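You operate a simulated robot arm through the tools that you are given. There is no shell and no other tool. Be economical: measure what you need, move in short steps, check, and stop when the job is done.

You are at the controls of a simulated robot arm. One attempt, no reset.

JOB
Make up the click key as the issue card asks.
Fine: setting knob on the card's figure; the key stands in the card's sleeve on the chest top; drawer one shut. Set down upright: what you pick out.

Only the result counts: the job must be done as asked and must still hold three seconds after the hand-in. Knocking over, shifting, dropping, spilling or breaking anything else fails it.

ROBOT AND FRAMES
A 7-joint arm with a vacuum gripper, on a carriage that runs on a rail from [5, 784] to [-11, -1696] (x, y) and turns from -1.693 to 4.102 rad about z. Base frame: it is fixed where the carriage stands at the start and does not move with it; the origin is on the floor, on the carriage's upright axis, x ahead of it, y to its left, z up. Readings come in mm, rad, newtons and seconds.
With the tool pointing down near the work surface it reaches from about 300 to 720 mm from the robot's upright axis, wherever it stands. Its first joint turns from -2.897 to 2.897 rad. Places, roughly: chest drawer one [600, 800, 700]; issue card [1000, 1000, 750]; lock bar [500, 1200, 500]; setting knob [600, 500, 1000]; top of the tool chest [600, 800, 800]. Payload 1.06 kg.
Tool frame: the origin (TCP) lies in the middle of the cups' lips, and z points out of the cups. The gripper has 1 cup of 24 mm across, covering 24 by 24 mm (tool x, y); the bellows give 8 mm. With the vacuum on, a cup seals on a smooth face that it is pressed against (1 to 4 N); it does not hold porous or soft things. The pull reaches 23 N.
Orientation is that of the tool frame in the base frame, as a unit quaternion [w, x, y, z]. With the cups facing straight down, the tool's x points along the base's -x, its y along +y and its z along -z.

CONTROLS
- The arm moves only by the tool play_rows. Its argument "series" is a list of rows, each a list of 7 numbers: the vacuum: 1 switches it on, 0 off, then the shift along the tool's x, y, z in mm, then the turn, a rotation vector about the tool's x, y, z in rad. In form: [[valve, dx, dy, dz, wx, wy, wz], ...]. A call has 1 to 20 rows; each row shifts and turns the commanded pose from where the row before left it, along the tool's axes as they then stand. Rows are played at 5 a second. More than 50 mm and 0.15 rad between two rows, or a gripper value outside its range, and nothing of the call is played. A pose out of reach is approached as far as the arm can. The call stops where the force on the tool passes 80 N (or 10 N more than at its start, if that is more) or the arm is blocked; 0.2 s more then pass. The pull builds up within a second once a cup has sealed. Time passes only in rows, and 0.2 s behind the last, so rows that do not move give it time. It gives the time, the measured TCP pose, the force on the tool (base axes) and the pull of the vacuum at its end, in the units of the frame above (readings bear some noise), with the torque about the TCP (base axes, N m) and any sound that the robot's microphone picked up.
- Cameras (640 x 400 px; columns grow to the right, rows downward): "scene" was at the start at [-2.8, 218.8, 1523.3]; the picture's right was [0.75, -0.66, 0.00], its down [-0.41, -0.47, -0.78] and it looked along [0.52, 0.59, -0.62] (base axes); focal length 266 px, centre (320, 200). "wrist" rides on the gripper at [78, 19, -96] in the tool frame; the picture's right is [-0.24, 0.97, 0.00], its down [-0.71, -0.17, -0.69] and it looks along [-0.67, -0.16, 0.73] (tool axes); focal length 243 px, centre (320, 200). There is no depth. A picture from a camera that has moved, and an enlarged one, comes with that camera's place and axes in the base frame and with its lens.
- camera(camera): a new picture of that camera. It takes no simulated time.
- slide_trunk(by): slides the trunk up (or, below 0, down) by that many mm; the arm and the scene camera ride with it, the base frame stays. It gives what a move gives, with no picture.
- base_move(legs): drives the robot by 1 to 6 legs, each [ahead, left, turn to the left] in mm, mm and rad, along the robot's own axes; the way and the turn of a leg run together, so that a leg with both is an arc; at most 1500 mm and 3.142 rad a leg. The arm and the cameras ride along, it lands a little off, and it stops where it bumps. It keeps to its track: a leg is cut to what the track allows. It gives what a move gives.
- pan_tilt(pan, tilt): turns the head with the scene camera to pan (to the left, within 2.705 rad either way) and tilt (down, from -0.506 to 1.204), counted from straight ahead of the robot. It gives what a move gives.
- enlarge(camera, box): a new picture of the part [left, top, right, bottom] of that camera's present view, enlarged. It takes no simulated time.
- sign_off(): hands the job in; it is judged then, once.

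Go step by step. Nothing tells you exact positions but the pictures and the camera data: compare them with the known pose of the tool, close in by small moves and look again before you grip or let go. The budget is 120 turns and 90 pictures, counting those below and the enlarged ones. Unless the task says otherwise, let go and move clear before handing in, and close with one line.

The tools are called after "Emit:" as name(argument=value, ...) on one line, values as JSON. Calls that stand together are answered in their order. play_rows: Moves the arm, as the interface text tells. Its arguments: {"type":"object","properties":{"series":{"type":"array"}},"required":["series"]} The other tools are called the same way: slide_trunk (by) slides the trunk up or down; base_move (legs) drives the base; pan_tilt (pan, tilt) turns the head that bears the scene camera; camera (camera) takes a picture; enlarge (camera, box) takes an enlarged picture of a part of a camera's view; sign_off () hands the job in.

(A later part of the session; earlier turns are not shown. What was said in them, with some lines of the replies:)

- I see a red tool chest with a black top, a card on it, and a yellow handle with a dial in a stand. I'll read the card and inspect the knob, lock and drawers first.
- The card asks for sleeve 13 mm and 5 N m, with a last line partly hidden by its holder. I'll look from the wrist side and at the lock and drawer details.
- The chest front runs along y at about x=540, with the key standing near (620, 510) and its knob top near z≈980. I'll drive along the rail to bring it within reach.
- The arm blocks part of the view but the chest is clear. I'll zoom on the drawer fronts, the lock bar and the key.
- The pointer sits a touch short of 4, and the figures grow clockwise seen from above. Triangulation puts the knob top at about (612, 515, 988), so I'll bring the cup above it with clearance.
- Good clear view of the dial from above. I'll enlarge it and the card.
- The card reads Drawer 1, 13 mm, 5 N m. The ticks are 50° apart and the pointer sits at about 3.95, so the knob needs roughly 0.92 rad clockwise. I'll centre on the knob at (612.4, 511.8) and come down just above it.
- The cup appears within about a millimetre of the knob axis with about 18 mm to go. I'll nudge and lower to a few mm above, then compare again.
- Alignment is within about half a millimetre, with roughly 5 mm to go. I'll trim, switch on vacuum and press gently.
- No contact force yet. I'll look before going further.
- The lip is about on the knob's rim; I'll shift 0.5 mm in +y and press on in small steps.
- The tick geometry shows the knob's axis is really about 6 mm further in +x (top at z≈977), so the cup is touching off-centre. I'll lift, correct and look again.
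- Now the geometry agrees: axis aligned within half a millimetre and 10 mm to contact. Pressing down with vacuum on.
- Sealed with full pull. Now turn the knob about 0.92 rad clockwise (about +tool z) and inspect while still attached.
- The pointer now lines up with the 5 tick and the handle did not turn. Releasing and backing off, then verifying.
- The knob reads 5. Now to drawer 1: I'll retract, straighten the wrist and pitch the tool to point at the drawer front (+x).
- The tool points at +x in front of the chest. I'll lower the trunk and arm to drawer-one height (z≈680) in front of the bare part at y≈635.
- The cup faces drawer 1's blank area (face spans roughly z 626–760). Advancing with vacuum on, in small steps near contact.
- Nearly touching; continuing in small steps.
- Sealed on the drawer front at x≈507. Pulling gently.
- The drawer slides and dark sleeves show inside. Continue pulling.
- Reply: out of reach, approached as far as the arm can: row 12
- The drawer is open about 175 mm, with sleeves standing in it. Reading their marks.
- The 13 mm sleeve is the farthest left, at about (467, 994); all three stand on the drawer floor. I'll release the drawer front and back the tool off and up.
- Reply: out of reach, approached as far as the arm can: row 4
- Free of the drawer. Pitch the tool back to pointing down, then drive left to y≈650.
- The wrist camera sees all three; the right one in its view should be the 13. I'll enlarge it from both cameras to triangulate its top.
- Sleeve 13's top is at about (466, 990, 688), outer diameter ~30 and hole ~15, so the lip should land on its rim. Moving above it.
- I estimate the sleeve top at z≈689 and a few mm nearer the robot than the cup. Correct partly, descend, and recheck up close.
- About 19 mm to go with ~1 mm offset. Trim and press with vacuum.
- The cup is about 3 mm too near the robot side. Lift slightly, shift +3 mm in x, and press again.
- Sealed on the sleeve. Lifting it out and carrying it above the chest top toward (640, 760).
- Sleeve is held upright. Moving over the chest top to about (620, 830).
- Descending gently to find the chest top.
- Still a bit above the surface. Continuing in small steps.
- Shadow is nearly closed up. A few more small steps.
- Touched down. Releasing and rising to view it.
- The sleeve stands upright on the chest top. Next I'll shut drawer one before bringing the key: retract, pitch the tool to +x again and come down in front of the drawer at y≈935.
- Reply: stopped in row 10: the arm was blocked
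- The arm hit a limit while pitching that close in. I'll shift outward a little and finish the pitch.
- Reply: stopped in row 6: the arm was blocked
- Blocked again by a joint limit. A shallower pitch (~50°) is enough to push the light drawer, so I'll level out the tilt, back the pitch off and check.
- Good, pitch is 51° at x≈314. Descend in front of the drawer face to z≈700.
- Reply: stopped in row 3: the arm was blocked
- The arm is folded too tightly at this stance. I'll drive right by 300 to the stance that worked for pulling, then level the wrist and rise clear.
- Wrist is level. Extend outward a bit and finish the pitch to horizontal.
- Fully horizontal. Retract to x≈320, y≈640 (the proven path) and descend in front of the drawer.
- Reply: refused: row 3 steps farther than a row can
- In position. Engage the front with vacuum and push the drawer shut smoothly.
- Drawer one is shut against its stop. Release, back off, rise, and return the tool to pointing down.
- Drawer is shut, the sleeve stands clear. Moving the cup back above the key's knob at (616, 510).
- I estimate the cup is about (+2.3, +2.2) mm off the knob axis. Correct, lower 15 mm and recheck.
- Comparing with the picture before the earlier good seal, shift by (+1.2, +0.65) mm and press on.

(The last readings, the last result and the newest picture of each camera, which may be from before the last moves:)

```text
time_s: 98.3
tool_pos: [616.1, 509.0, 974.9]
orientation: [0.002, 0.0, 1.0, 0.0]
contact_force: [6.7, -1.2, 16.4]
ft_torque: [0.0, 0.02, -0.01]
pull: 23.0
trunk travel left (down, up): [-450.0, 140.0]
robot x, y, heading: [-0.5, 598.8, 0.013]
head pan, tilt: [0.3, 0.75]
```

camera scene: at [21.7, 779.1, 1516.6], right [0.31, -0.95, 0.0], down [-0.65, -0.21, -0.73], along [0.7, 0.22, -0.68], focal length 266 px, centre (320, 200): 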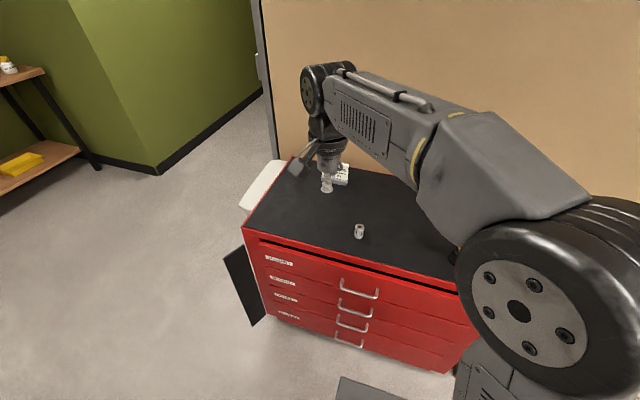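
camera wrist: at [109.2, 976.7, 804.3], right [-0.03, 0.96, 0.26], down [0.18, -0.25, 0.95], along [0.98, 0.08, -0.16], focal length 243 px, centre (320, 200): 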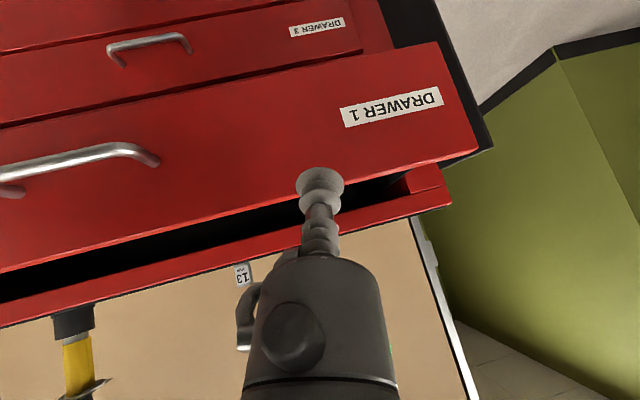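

Sealed on the knob. Lift the key straight up out of its stand.

Emit:
play_rows(series=[[1, 0, 0, -2, 0, 0, 0], [1, 0, 0, -5, 0, 0, 0], [1, 0, 0, -10, 0, 0, 0], [1, 0, 0, -15, 0, 0, 0], [1, 0, 0, -20, 0, 0, 0], [1, 0, 0, -20, 0, 0, 0], [1, 0, 0, -20, 0, 0, 0], [1, 0, 0, -20, 0, 0, 0], [1, 0, 0, -20, 0, 0, 0], [1, 0, 0, 0, 0, 0, 0]])

Emit:
camera(camera="wrist")

Emit:
pan_tilt(pan=-0.2, tilt=0.6)

Emit:
camera(camera="scene")

```text
time_s: 100.5
tool_pos: [616.9, 509.4, 1107.6]
orientation: [0.0, 0.0, 1.0, 0.0]
contact_force: [0.4, 0.3, -2.8]
ft_torque: [0.02, -0.02, 0.03]
pull: 23.4
trunk travel left (down, up): [-450.0, 140.0]
robot x, y, heading: [2.5, 598.2, 0.011]
head pan, tilt: [0.3, 0.75]
```

```text
22 pictures are left
camera wrist: at [537.6, 529.4, 1204.2], right [0.23, 0.97, 0.0], down [0.71, -0.17, 0.68], along [0.67, -0.16, -0.73], focal length 243 px, centre (320, 200)
```

wrist: 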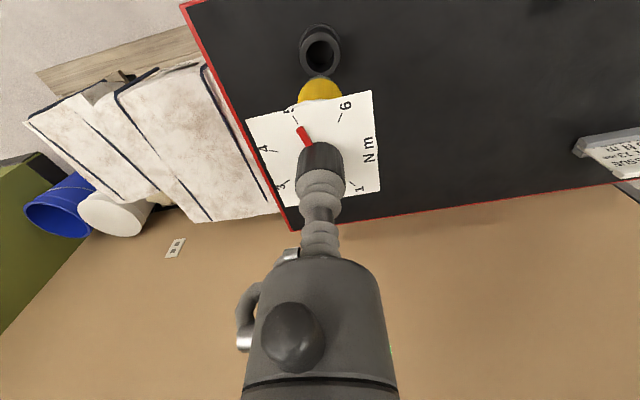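

```text
time_s: 101.4
tool_pos: [615.5, 510.1, 1107.2]
orientation: [0.0, 0.0, 1.0, 0.001]
contact_force: [-0.5, 0.0, -2.4]
ft_torque: [0.03, 0.0, -0.03]
pull: 22.8
trunk travel left (down, up): [-450.0, 140.0]
robot x, y, heading: [6.9, 600.6, 0.013]
head pan, tilt: [-0.201, 0.6]
```

```text
21 pictures are left
camera scene: at [29.8, 737.0, 1529.4], right [-0.19, -0.98, 0.0], down [-0.56, 0.11, -0.82], along [0.81, -0.15, -0.57], focal length 266 px, centre (320, 200)
```

scene: 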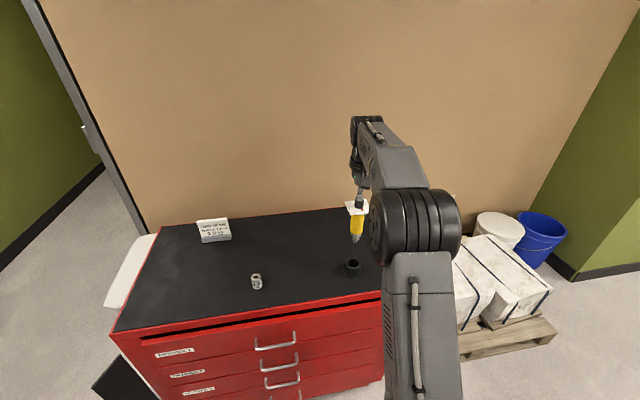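

The key is out, hanging straight. I'll look at its tip.

Emit:
enlarge(camera="scene", box=[325, 190, 390, 280])

```text
4.44 times, centred on (358, 235) of scene
camera zoom: at [29.8, 737.0, 1529.4], right [-0.19, -0.98, 0.0], down [-0.56, 0.11, -0.82], along [0.81, -0.15, -0.57], focal length 1182 px, centre (153, 44)
```

zoom: 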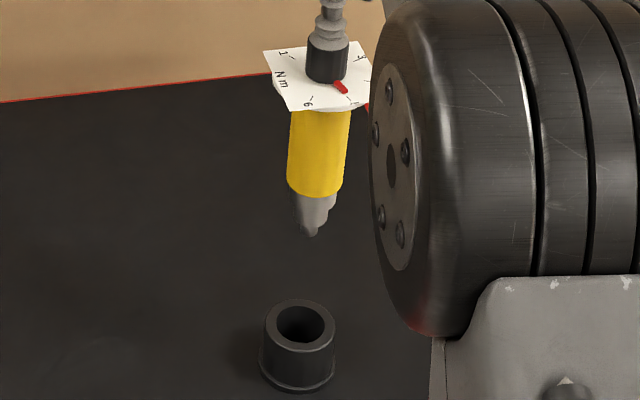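

The key hangs about 177 mm below the cup with a tapered tip and a wider collar. Carry it over the sleeve (axis averaged at about (618.1, 830.4)), staying high.

Emit:
play_rows(series=[[1, 0, 10, 0, 0, 0, 0], [1, 0, 20, 0, 0, 0, 0], [1, 0, 30, 0, 0, 0, 0], [1, 0, 35, 0, 0, 0, 0], [1, 0, 35, 0, 0, 0, 0], [1, 0, 35, 0, 0, 0, 0], [1, 0, 35, 0, 0, 0, 0], [1, 0, 35, 0, 0, 0, 0], [1, 0, 30, 0, 0, 0, 0], [1, 0, 25, 0, 0, 0, 0], [1, 0, 20, 0, 0, 0, 0], [1, 0, 10.5, 0, 0, 0, 0], [1, 0, 0, 0, 0, 0, 0], [1, 0, 0, 0, 0, 0, 0]])

Emit:
play_rows(series=[[1, 0, 0, 10, 0, 0, 0], [1, 0, 0, 10, 0, 0, 0], [1, 0, 0, 10, 0, 0, 0], [1, 0, 0, 5, 0, 0, 0], [1, 0, 0, 0, 0, 0, 0]])

Emit:
play_rows(series=[[1, 0, 0, 0, 0, 0, 0]])

Emit:
play_rows(series=[[1, 0, 0, 0, 0, 0, 0]])

Emit:
play_rows(series=[[1, 0, 0, 0, 0, 0, 0]])

Emit:
camera(camera="scene")

```text
time_s: 104.4
tool_pos: [616.7, 829.8, 1106.4]
orientation: [-0.001, 0.0, 1.0, 0.001]
contact_force: [-0.5, 0.2, -3.7]
ft_torque: [0.02, 0.0, 0.0]
pull: 23.5
trunk travel left (down, up): [-450.0, 140.0]
robot x, y, heading: [6.2, 600.0, 0.011]
head pan, tilt: [-0.201, 0.6]
```

```text
time_s: 105.6
tool_pos: [615.0, 828.8, 1070.0]
orientation: [0.0, 0.0, 1.0, -0.001]
contact_force: [-0.7, 0.3, -2.5]
ft_torque: [0.02, -0.01, 0.03]
pull: 22.5
trunk travel left (down, up): [-450.0, 140.0]
robot x, y, heading: [5.7, 601.1, 0.012]
head pan, tilt: [-0.201, 0.6]
```

```text
time_s: 106.0
tool_pos: [615.9, 830.0, 1070.9]
orientation: [0.0, -0.001, 1.0, 0.0]
contact_force: [0.0, 0.0, -2.0]
ft_torque: [-0.02, -0.02, 0.0]
pull: 22.7
trunk travel left (down, up): [-450.0, 140.0]
robot x, y, heading: [3.9, 602.0, 0.016]
head pan, tilt: [-0.201, 0.6]
```

```text
time_s: 106.4
tool_pos: [614.2, 830.1, 1070.8]
orientation: [-0.001, 0.0, 1.0, 0.0]
contact_force: [0.3, -0.3, -2.4]
ft_torque: [0.03, -0.02, -0.01]
pull: 22.8
trunk travel left (down, up): [-450.0, 140.0]
robot x, y, heading: [9.5, 598.3, 0.011]
head pan, tilt: [-0.201, 0.6]
```

```text
time_s: 106.8
tool_pos: [614.8, 830.3, 1070.5]
orientation: [0.0, 0.0, 1.0, 0.0]
contact_force: [0.5, 0.7, -2.3]
ft_torque: [0.03, 0.03, 0.05]
pull: 23.3
trunk travel left (down, up): [-450.0, 140.0]
robot x, y, heading: [3.7, 598.5, 0.014]
head pan, tilt: [-0.201, 0.6]
```

```text
19 pictures are left
camera scene: at [29.8, 737.0, 1529.5], right [-0.19, -0.98, 0.0], down [-0.56, 0.11, -0.82], along [0.81, -0.16, -0.57], focal length 266 px, centre (320, 200)
```

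scene: 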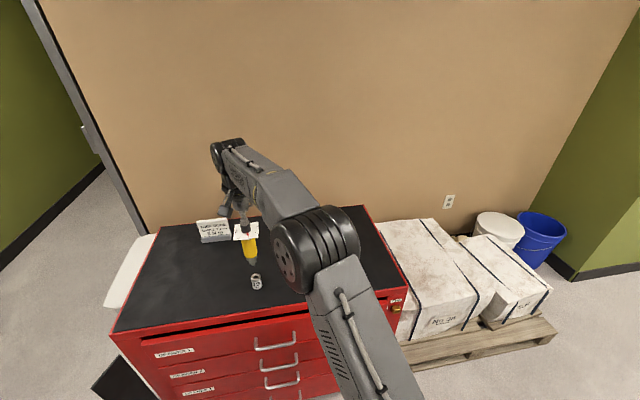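

Averaged readings put the cup at (615.3, 829.8); correct by (+2.8, +0.6) and lower to ~10 mm above the hole, then compare in the picture.

Emit:
play_rows(series=[[1, -2.8, 0.6, 10, 0, 0, 0], [1, 0, 0, 10, 0, 0, 0], [1, 0, 0, 10, 0, 0, 0], [1, 0, 0, 6, 0, 0, 0], [1, 0, 0, 0, 0, 0, 0]])

Emit:
enlarge(camera="scene", box=[230, 255, 280, 295])

```text
time_s: 108.0
tool_pos: [619.3, 830.2, 1034.5]
orientation: [0.0, 0.0, 1.0, 0.0]
contact_force: [-0.7, 0.6, -2.1]
ft_torque: [-0.02, -0.01, 0.0]
pull: 22.8
trunk travel left (down, up): [-450.0, 140.0]
robot x, y, heading: [0.9, 600.8, 0.009]
head pan, tilt: [-0.201, 0.6]
```

```text
10.00 times, centred on (255, 275) of scene
camera zoom: at [29.8, 737.0, 1529.5], right [-0.19, -0.98, 0.0], down [-0.56, 0.11, -0.82], along [0.81, -0.16, -0.57], focal length 2660 px, centre (970, -550)
```

zoom: 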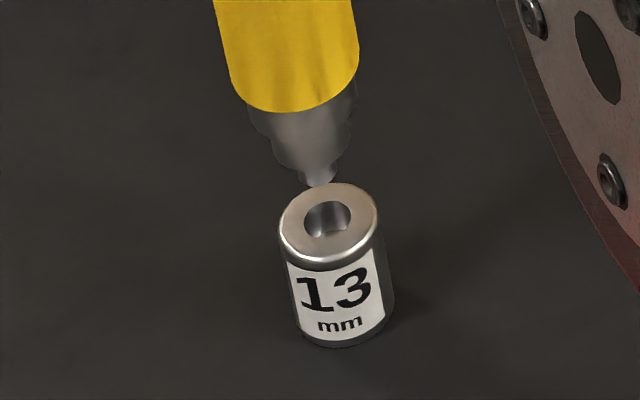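

The tip hangs slightly left of the hole in this view (about 1 mm in +y). Correct −1 mm in y, lower 11 mm and look again.

Emit:
play_rows(series=[[1, 0, -1.0, 4, 0, 0, 0], [1, 0, 0, 4, 0, 0, 0], [1, 0, 0, 3, 0, 0, 0], [1, 0, 0, 0, 0, 0, 0]])

Emit:
enlarge(camera="scene", box=[240, 260, 270, 284])

```text
time_s: 109.0
tool_pos: [619.8, 830.2, 1025.0]
orientation: [0.0, 0.0, 1.0, 0.0]
contact_force: [-0.9, -0.2, -3.7]
ft_torque: [0.0, -0.03, 0.0]
pull: 22.8
trunk travel left (down, up): [-450.0, 140.0]
robot x, y, heading: [2.4, 600.4, 0.008]
head pan, tilt: [-0.201, 0.6]
```

```text
16.00 times, centred on (255, 272) of scene
camera zoom: at [29.8, 737.0, 1529.5], right [-0.19, -0.98, 0.0], down [-0.56, 0.11, -0.82], along [0.81, -0.16, -0.57], focal length 4256 px, centre (1360, -952)
```

zoom: 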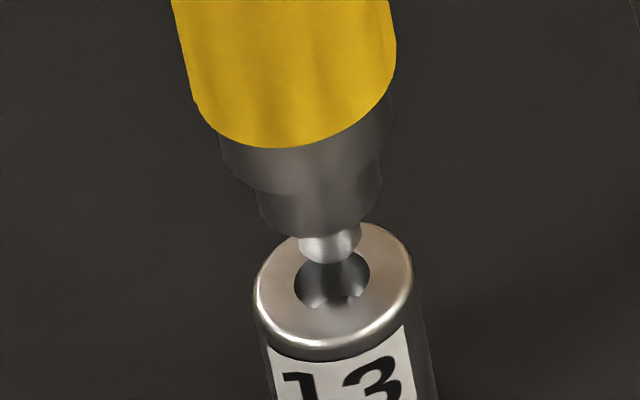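

Close; the tip is ~11 mm wide against a ~14 mm hole. Trim +0.5 mm in y and lower in small steps, watching the force.

Emit:
play_rows(series=[[1, 0, 0.5, 2, 0, 0, 0], [1, 0, 0, 2, 0, 0, 0], [1, 0, 0, 2, 0, 0, 0], [1, 0, 0, 0, 0, 0, 0]])

Emit:
enlarge(camera="scene", box=[240, 260, 270, 284])

```text
time_s: 110.0
tool_pos: [618.5, 830.7, 1018.3]
orientation: [-0.002, 0.0, 1.0, 0.0]
contact_force: [0.7, 1.0, -2.7]
ft_torque: [0.01, 0.02, 0.01]
pull: 22.8
trunk travel left (down, up): [-450.0, 140.0]
robot x, y, heading: [4.9, 598.9, 0.01]
head pan, tilt: [-0.201, 0.6]
```

```text
16.00 times, centred on (255, 272) of scene
camera zoom: at [29.8, 737.0, 1529.5], right [-0.19, -0.98, 0.0], down [-0.56, 0.11, -0.82], along [0.81, -0.16, -0.57], focal length 4256 px, centre (1360, -952)
```

zoom: 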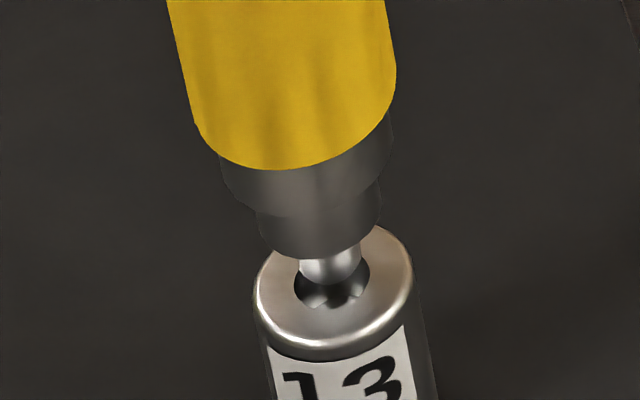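

Emit:
play_rows(series=[[1, 0, 0, 2, 0, 0, 0], [1, 0, 0, 1, 0, 0, 0], [1, 0, 0, 1, 0, 0, 0], [1, 0, 0, 0, 0, 0, 0]])

Emit:
enlarge(camera="scene", box=[240, 260, 270, 284])

```text
time_s: 111.0
tool_pos: [617.4, 829.3, 1013.9]
orientation: [-0.001, 0.0, 1.0, 0.0]
contact_force: [-0.3, 0.0, -3.0]
ft_torque: [0.0, 0.01, 0.0]
pull: 23.5
trunk travel left (down, up): [-450.0, 140.0]
robot x, y, heading: [-1.8, 598.1, 0.008]
head pan, tilt: [-0.201, 0.6]
```

```text
16.00 times, centred on (255, 272) of scene
camera zoom: at [29.8, 737.0, 1529.5], right [-0.19, -0.98, 0.0], down [-0.56, 0.11, -0.82], along [0.81, -0.16, -0.57], focal length 4256 px, centre (1360, -952)
```

zoom: 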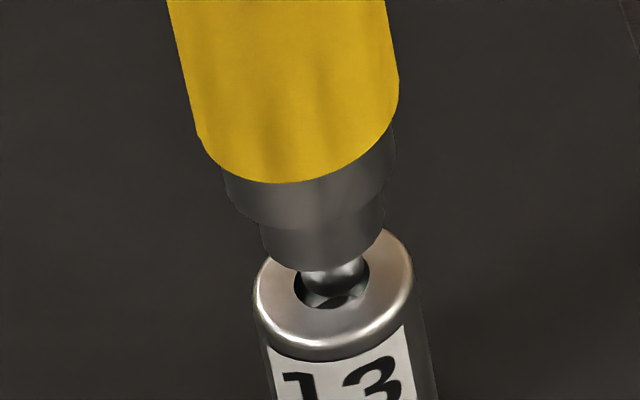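

Emit:
play_rows(series=[[1, 0, 0, 1, 0, 0, 0], [1, 0, 0, 1, 0, 0, 0], [1, 0, 0, 1, 0, 0, 0], [1, 0, 0, 1, 0, 0, 0], [1, 0, 0, 0, 0, 0, 0]])

Emit:
enlarge(camera="scene", box=[240, 260, 270, 284])

```text
time_s: 112.2
tool_pos: [617.2, 830.6, 1010.5]
orientation: [0.0, -0.001, 1.0, 0.0]
contact_force: [-0.3, 0.2, -2.8]
ft_torque: [0.01, -0.01, -0.01]
pull: 22.2
trunk travel left (down, up): [-450.0, 140.0]
robot x, y, heading: [8.5, 601.7, 0.006]
head pan, tilt: [-0.201, 0.6]
```

```text
16.00 times, centred on (255, 272) of scene
camera zoom: at [29.8, 737.0, 1529.5], right [-0.19, -0.98, 0.0], down [-0.56, 0.11, -0.82], along [0.81, -0.16, -0.57], focal length 4256 px, centre (1360, -952)
```

zoom: 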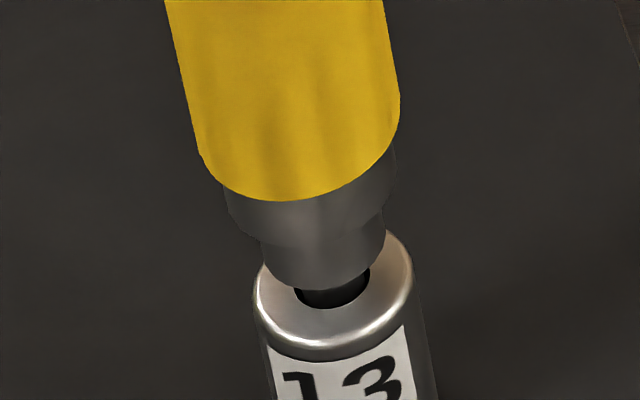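

The tip is now in the hole with no contact force. Continue lowering gently.

Emit:
play_rows(series=[[1, 0, 0, 1, 0, 0, 0], [1, 0, 0, 1, 0, 0, 0], [1, 0, 0, 1, 0, 0, 0], [1, 0, 0, 1, 0, 0, 0], [1, 0, 0, 1, 0, 0, 0], [1, 0, 0, 0, 0, 0, 0]])

Emit:
enlarge(camera="scene", box=[240, 260, 270, 284])

```text
time_s: 113.6
tool_pos: [618.0, 829.3, 1005.3]
orientation: [0.0, 0.0, 1.0, 0.0]
contact_force: [0.5, -0.2, 0.1]
ft_torque: [0.02, 0.02, -0.01]
pull: 23.2
trunk travel left (down, up): [-450.0, 140.0]
robot x, y, heading: [2.0, 600.6, 0.007]
head pan, tilt: [-0.201, 0.6]
```

```text
16.00 times, centred on (255, 272) of scene
camera zoom: at [29.6, 737.0, 1529.5], right [-0.19, -0.98, 0.0], down [-0.55, 0.11, -0.83], along [0.81, -0.16, -0.56], focal length 4256 px, centre (1360, -952)
```

zoom: 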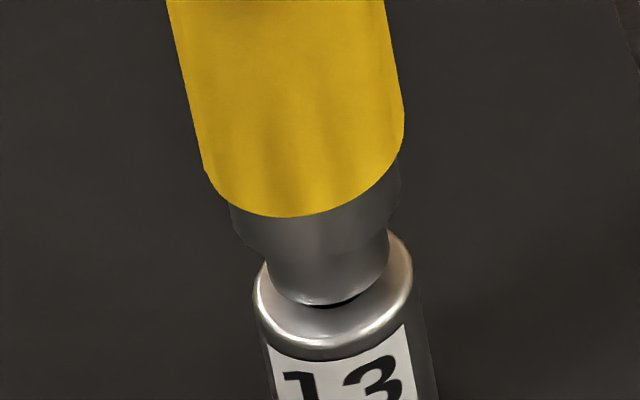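

Emit:
play_rows(series=[[1, 0, 0, 1, 0, 0, 0], [1, 0, 0, 0.7, 0, 0, 0], [1, 0, 0, 0, 0, 0, 0]])

Emit:
enlarge(camera="scene", box=[240, 260, 270, 284])

```text
time_s: 114.4
tool_pos: [617.4, 829.8, 1004.4]
orientation: [-0.001, 0.0, 1.0, -0.001]
contact_force: [-0.1, 0.5, -2.2]
ft_torque: [-0.03, 0.03, -0.01]
pull: 23.3
trunk travel left (down, up): [-450.0, 140.0]
robot x, y, heading: [3.7, 603.1, 0.014]
head pan, tilt: [-0.201, 0.6]
```

```text
16.00 times, centred on (255, 272) of scene
camera zoom: at [29.8, 737.0, 1529.4], right [-0.19, -0.98, 0.0], down [-0.56, 0.11, -0.82], along [0.81, -0.16, -0.57], focal length 4256 px, centre (1360, -952)
```

zoom: 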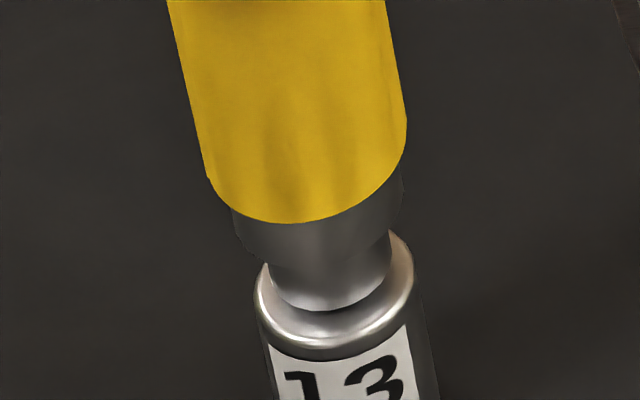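

Still sinking freely; a few mm remain until the collar meets the sleeve rim.

Emit:
play_rows(series=[[1, 0, 0, 1, 0, 0, 0], [1, 0, 0, 1, 0, 0, 0], [1, 0, 0, 1, 0, 0, 0], [1, 0, 0, 0, 0, 0, 0]])

Emit:
play_rows(series=[[1, 0, 0, 1, 0, 0, 0], [1, 0, 0, 0, 0, 0, 0]])

```text
time_s: 115.4
tool_pos: [617.7, 829.5, 1002.4]
orientation: [0.001, 0.001, 1.0, 0.0]
contact_force: [0.2, 0.6, 12.2]
ft_torque: [-0.03, -0.01, 0.0]
pull: 23.2
trunk travel left (down, up): [-450.0, 140.0]
robot x, y, heading: [1.9, 599.6, 0.013]
head pan, tilt: [-0.201, 0.6]
```

```text
time_s: 116.0
tool_pos: [617.1, 829.2, 1001.5]
orientation: [-0.001, 0.001, 1.0, 0.0]
contact_force: [0.2, 0.5, 14.7]
ft_torque: [0.01, 0.03, -0.05]
pull: 22.7
trunk travel left (down, up): [-450.0, 140.0]
robot x, y, heading: [0.6, 602.6, 0.01]
head pan, tilt: [-0.201, 0.6]
```

Emit:
enlarge(camera="scene", box=[240, 260, 270, 284])

```text
16.00 times, centred on (255, 272) of scene
camera zoom: at [28.4, 736.5, 1529.6], right [-0.19, -0.98, 0.0], down [-0.55, 0.11, -0.83], along [0.81, -0.16, -0.56], focal length 4256 px, centre (1360, -952)
```

zoom: 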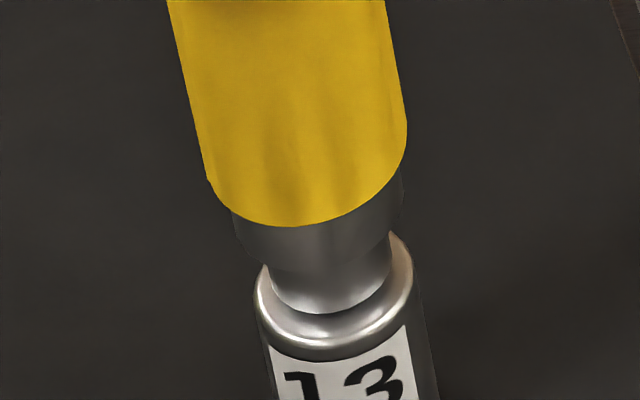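

The tip has bottomed in the sleeve's bore (~10 mm deep) with firm contact. Relieve the press and release, letting it settle before rising slowly.

Emit:
play_rows(series=[[1, 0, 0, -1, 0, 0, 0], [1, 0, 0, -0.6, 0, 0, 0], [1, 0, 0, 0, 0, 0, 0], [1, 0, 0, 0, 0, 0, 0]])

```text
time_s: 117.0
tool_pos: [617.8, 830.3, 1000.6]
orientation: [-0.001, 0.0, 1.0, -0.001]
contact_force: [-0.1, 0.2, -3.2]
ft_torque: [0.01, 0.01, 0.01]
pull: 22.8
trunk travel left (down, up): [-450.0, 140.0]
robot x, y, heading: [-0.9, 600.3, 0.009]
head pan, tilt: [-0.201, 0.6]
```

Emit:
play_rows(series=[[1, 0, 0, 0.5, 0, 0, 0], [1, 0, 0, 0, 0, 0, 0]])

Emit:
enlarge(camera="scene", box=[240, 260, 270, 284])

```text
time_s: 117.6
tool_pos: [618.1, 830.9, 1000.5]
orientation: [0.0, 0.001, 1.0, 0.0]
contact_force: [0.7, -0.4, -1.6]
ft_torque: [0.02, 0.01, 0.01]
pull: 23.0
trunk travel left (down, up): [-450.0, 140.0]
robot x, y, heading: [4.6, 598.3, 0.01]
head pan, tilt: [-0.201, 0.6]
```

```text
16.00 times, centred on (255, 272) of scene
camera zoom: at [29.8, 737.0, 1529.5], right [-0.19, -0.98, 0.0], down [-0.56, 0.11, -0.82], along [0.81, -0.16, -0.57], focal length 4256 px, centre (1360, -952)
```

zoom: 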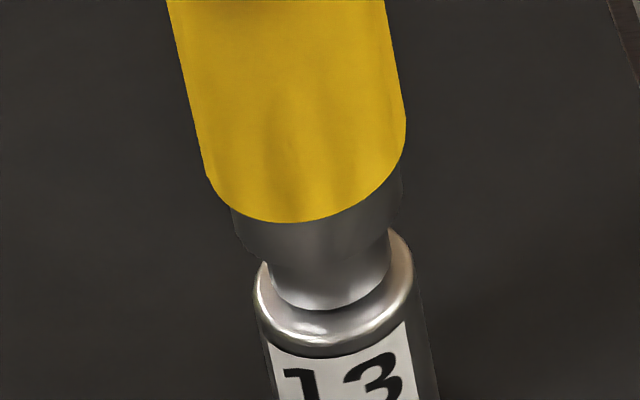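

The key rests on the bore's floor, upright in the sleeve. Release the vacuum, wait, then rise slowly.

Emit:
play_rows(series=[[0, 0, 0, 0, 0, 0, 0], [0, 0, 0, 0, 0, 0, 0], [0, 0, 0, 0, 0, 0, 0], [0, 0, 0, 0, 0, 0, 0], [0, 0, 0, 0, 0, 0, 0], [0, 0, 0, 0, 0, 0, 0], [0, 0, 0, -1, 0, 0, 0], [0, 0, 0, -1, 0, 0, 0], [0, 0, 0, -2, 0, 0, 0], [0, 0, 0, -3, 0, 0, 0], [0, 0, 0, 0, 0, 0, 0]])

Emit:
enlarge(camera="scene", box=[215, 215, 295, 295])

```text
time_s: 120.0
tool_pos: [618.4, 829.9, 1007.2]
orientation: [0.0, 0.0, 1.0, -0.001]
contact_force: [0.7, 1.1, -0.4]
ft_torque: [-0.02, 0.02, -0.01]
pull: 0.0
trunk travel left (down, up): [-450.0, 140.0]
robot x, y, heading: [3.6, 600.0, 0.011]
head pan, tilt: [-0.201, 0.6]
```

```text
5.00 times, centred on (255, 255) of scene
camera zoom: at [29.6, 736.9, 1529.5], right [-0.19, -0.98, 0.0], down [-0.55, 0.11, -0.83], along [0.81, -0.16, -0.56], focal length 1330 px, centre (645, -75)
```

zoom: 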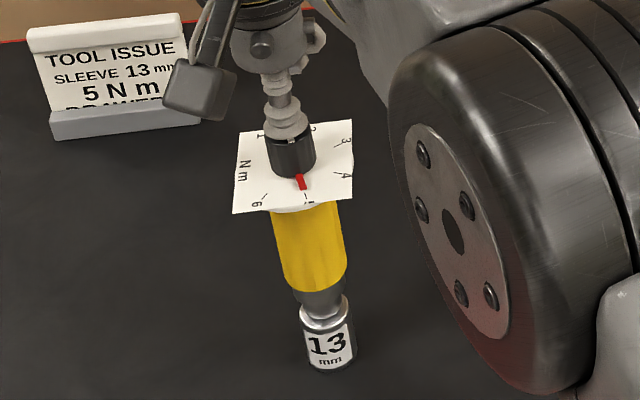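

The key stands free in the 13 sleeve. Rise clear and check everything, including the pointer.

Emit:
play_rows(series=[[0, 0, 0, -3, 0, 0, 0], [0, 0, 0, -10, 0, 0, 0], [0, 0, 0, -30, 0, 0, 0], [0, 0, 0, -40, 0, 0, 0], [0, 0, 0, -40, 0, 0, 0], [0, 0, 0, 0, 0, 0, 0]])

Emit:
enlarge(camera="wrist", box=[260, 25, 365, 130])

Emit:
camera(camera="scene")

```text
time_s: 121.4
tool_pos: [618.1, 830.4, 1130.5]
orientation: [-0.002, -0.001, 1.0, 0.0]
contact_force: [0.3, -0.4, 1.3]
ft_torque: [-0.01, -0.04, 0.03]
pull: 0.1
trunk travel left (down, up): [-450.0, 140.0]
robot x, y, heading: [0.7, 598.7, 0.007]
head pan, tilt: [-0.201, 0.6]
```

```text
3.81 times, centred on (312, 78) of wrist
camera zoom: at [539.3, 850.5, 1228.4], right [0.23, 0.97, 0.0], down [0.71, -0.17, 0.68], along [0.67, -0.16, -0.73], focal length 924 px, centre (349, 667)
```

zoom: 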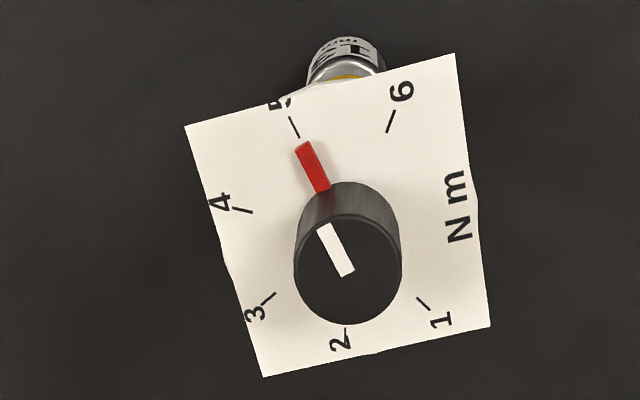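

```text
7 pictures are left
camera scene: at [29.5, 736.9, 1529.5], right [-0.19, -0.98, 0.0], down [-0.55, 0.11, -0.83], along [0.81, -0.16, -0.56], focal length 266 px, centre (320, 200)
```

scene: 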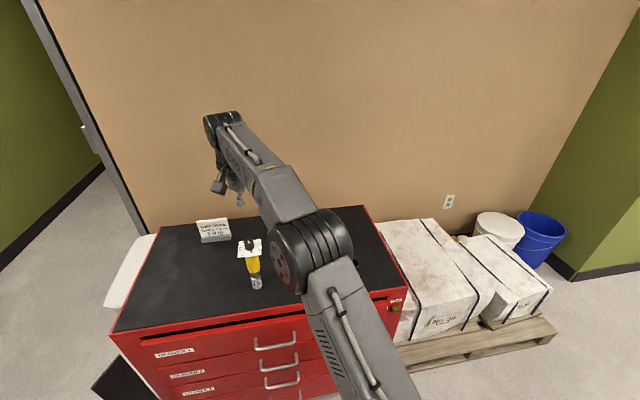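

The pointer lines up exactly with 5 and the key stands upright. One last look at the drawer fronts and the key from here.

Emit:
enlarge(camera="scene", box=[100, 280, 320, 400])

Emit:
enlarge(camera="scene", box=[215, 225, 295, 295])

```text
2.91 times, centred on (210, 340) of scene
camera zoom: at [29.5, 736.9, 1529.5], right [-0.19, -0.98, 0.0], down [-0.55, 0.11, -0.83], along [0.81, -0.16, -0.56], focal length 774 px, centre (640, -207)
```

zoom: 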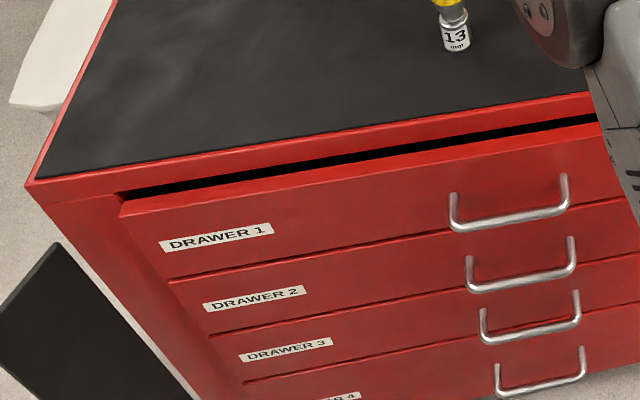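

```text
5.71 times, centred on (255, 260) of scene
camera zoom: at [29.5, 736.9, 1529.5], right [-0.19, -0.98, 0.0], down [-0.55, 0.11, -0.83], along [0.81, -0.16, -0.56], focal length 1520 px, centre (691, -143)
```

zoom: 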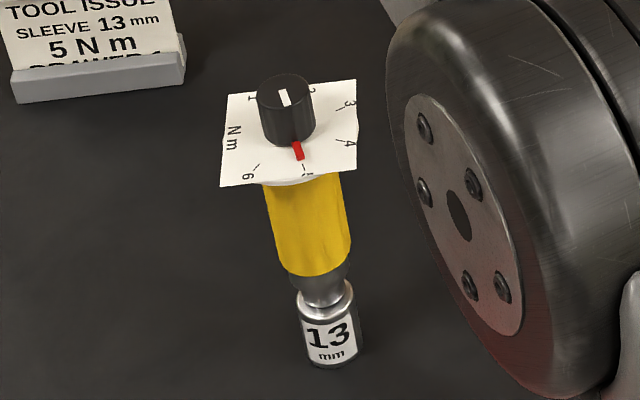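

All four drawers sit flush, the key stands upright in the 13 mm sleeve and the pointer is on 5. Handing in.

Emit:
sign_off()

```text
The job is handed in.
```

The job is handed in: the knob is on 5 N m, the key stands upright in the 13 mm sleeve on the chest top, and drawer one is shut.
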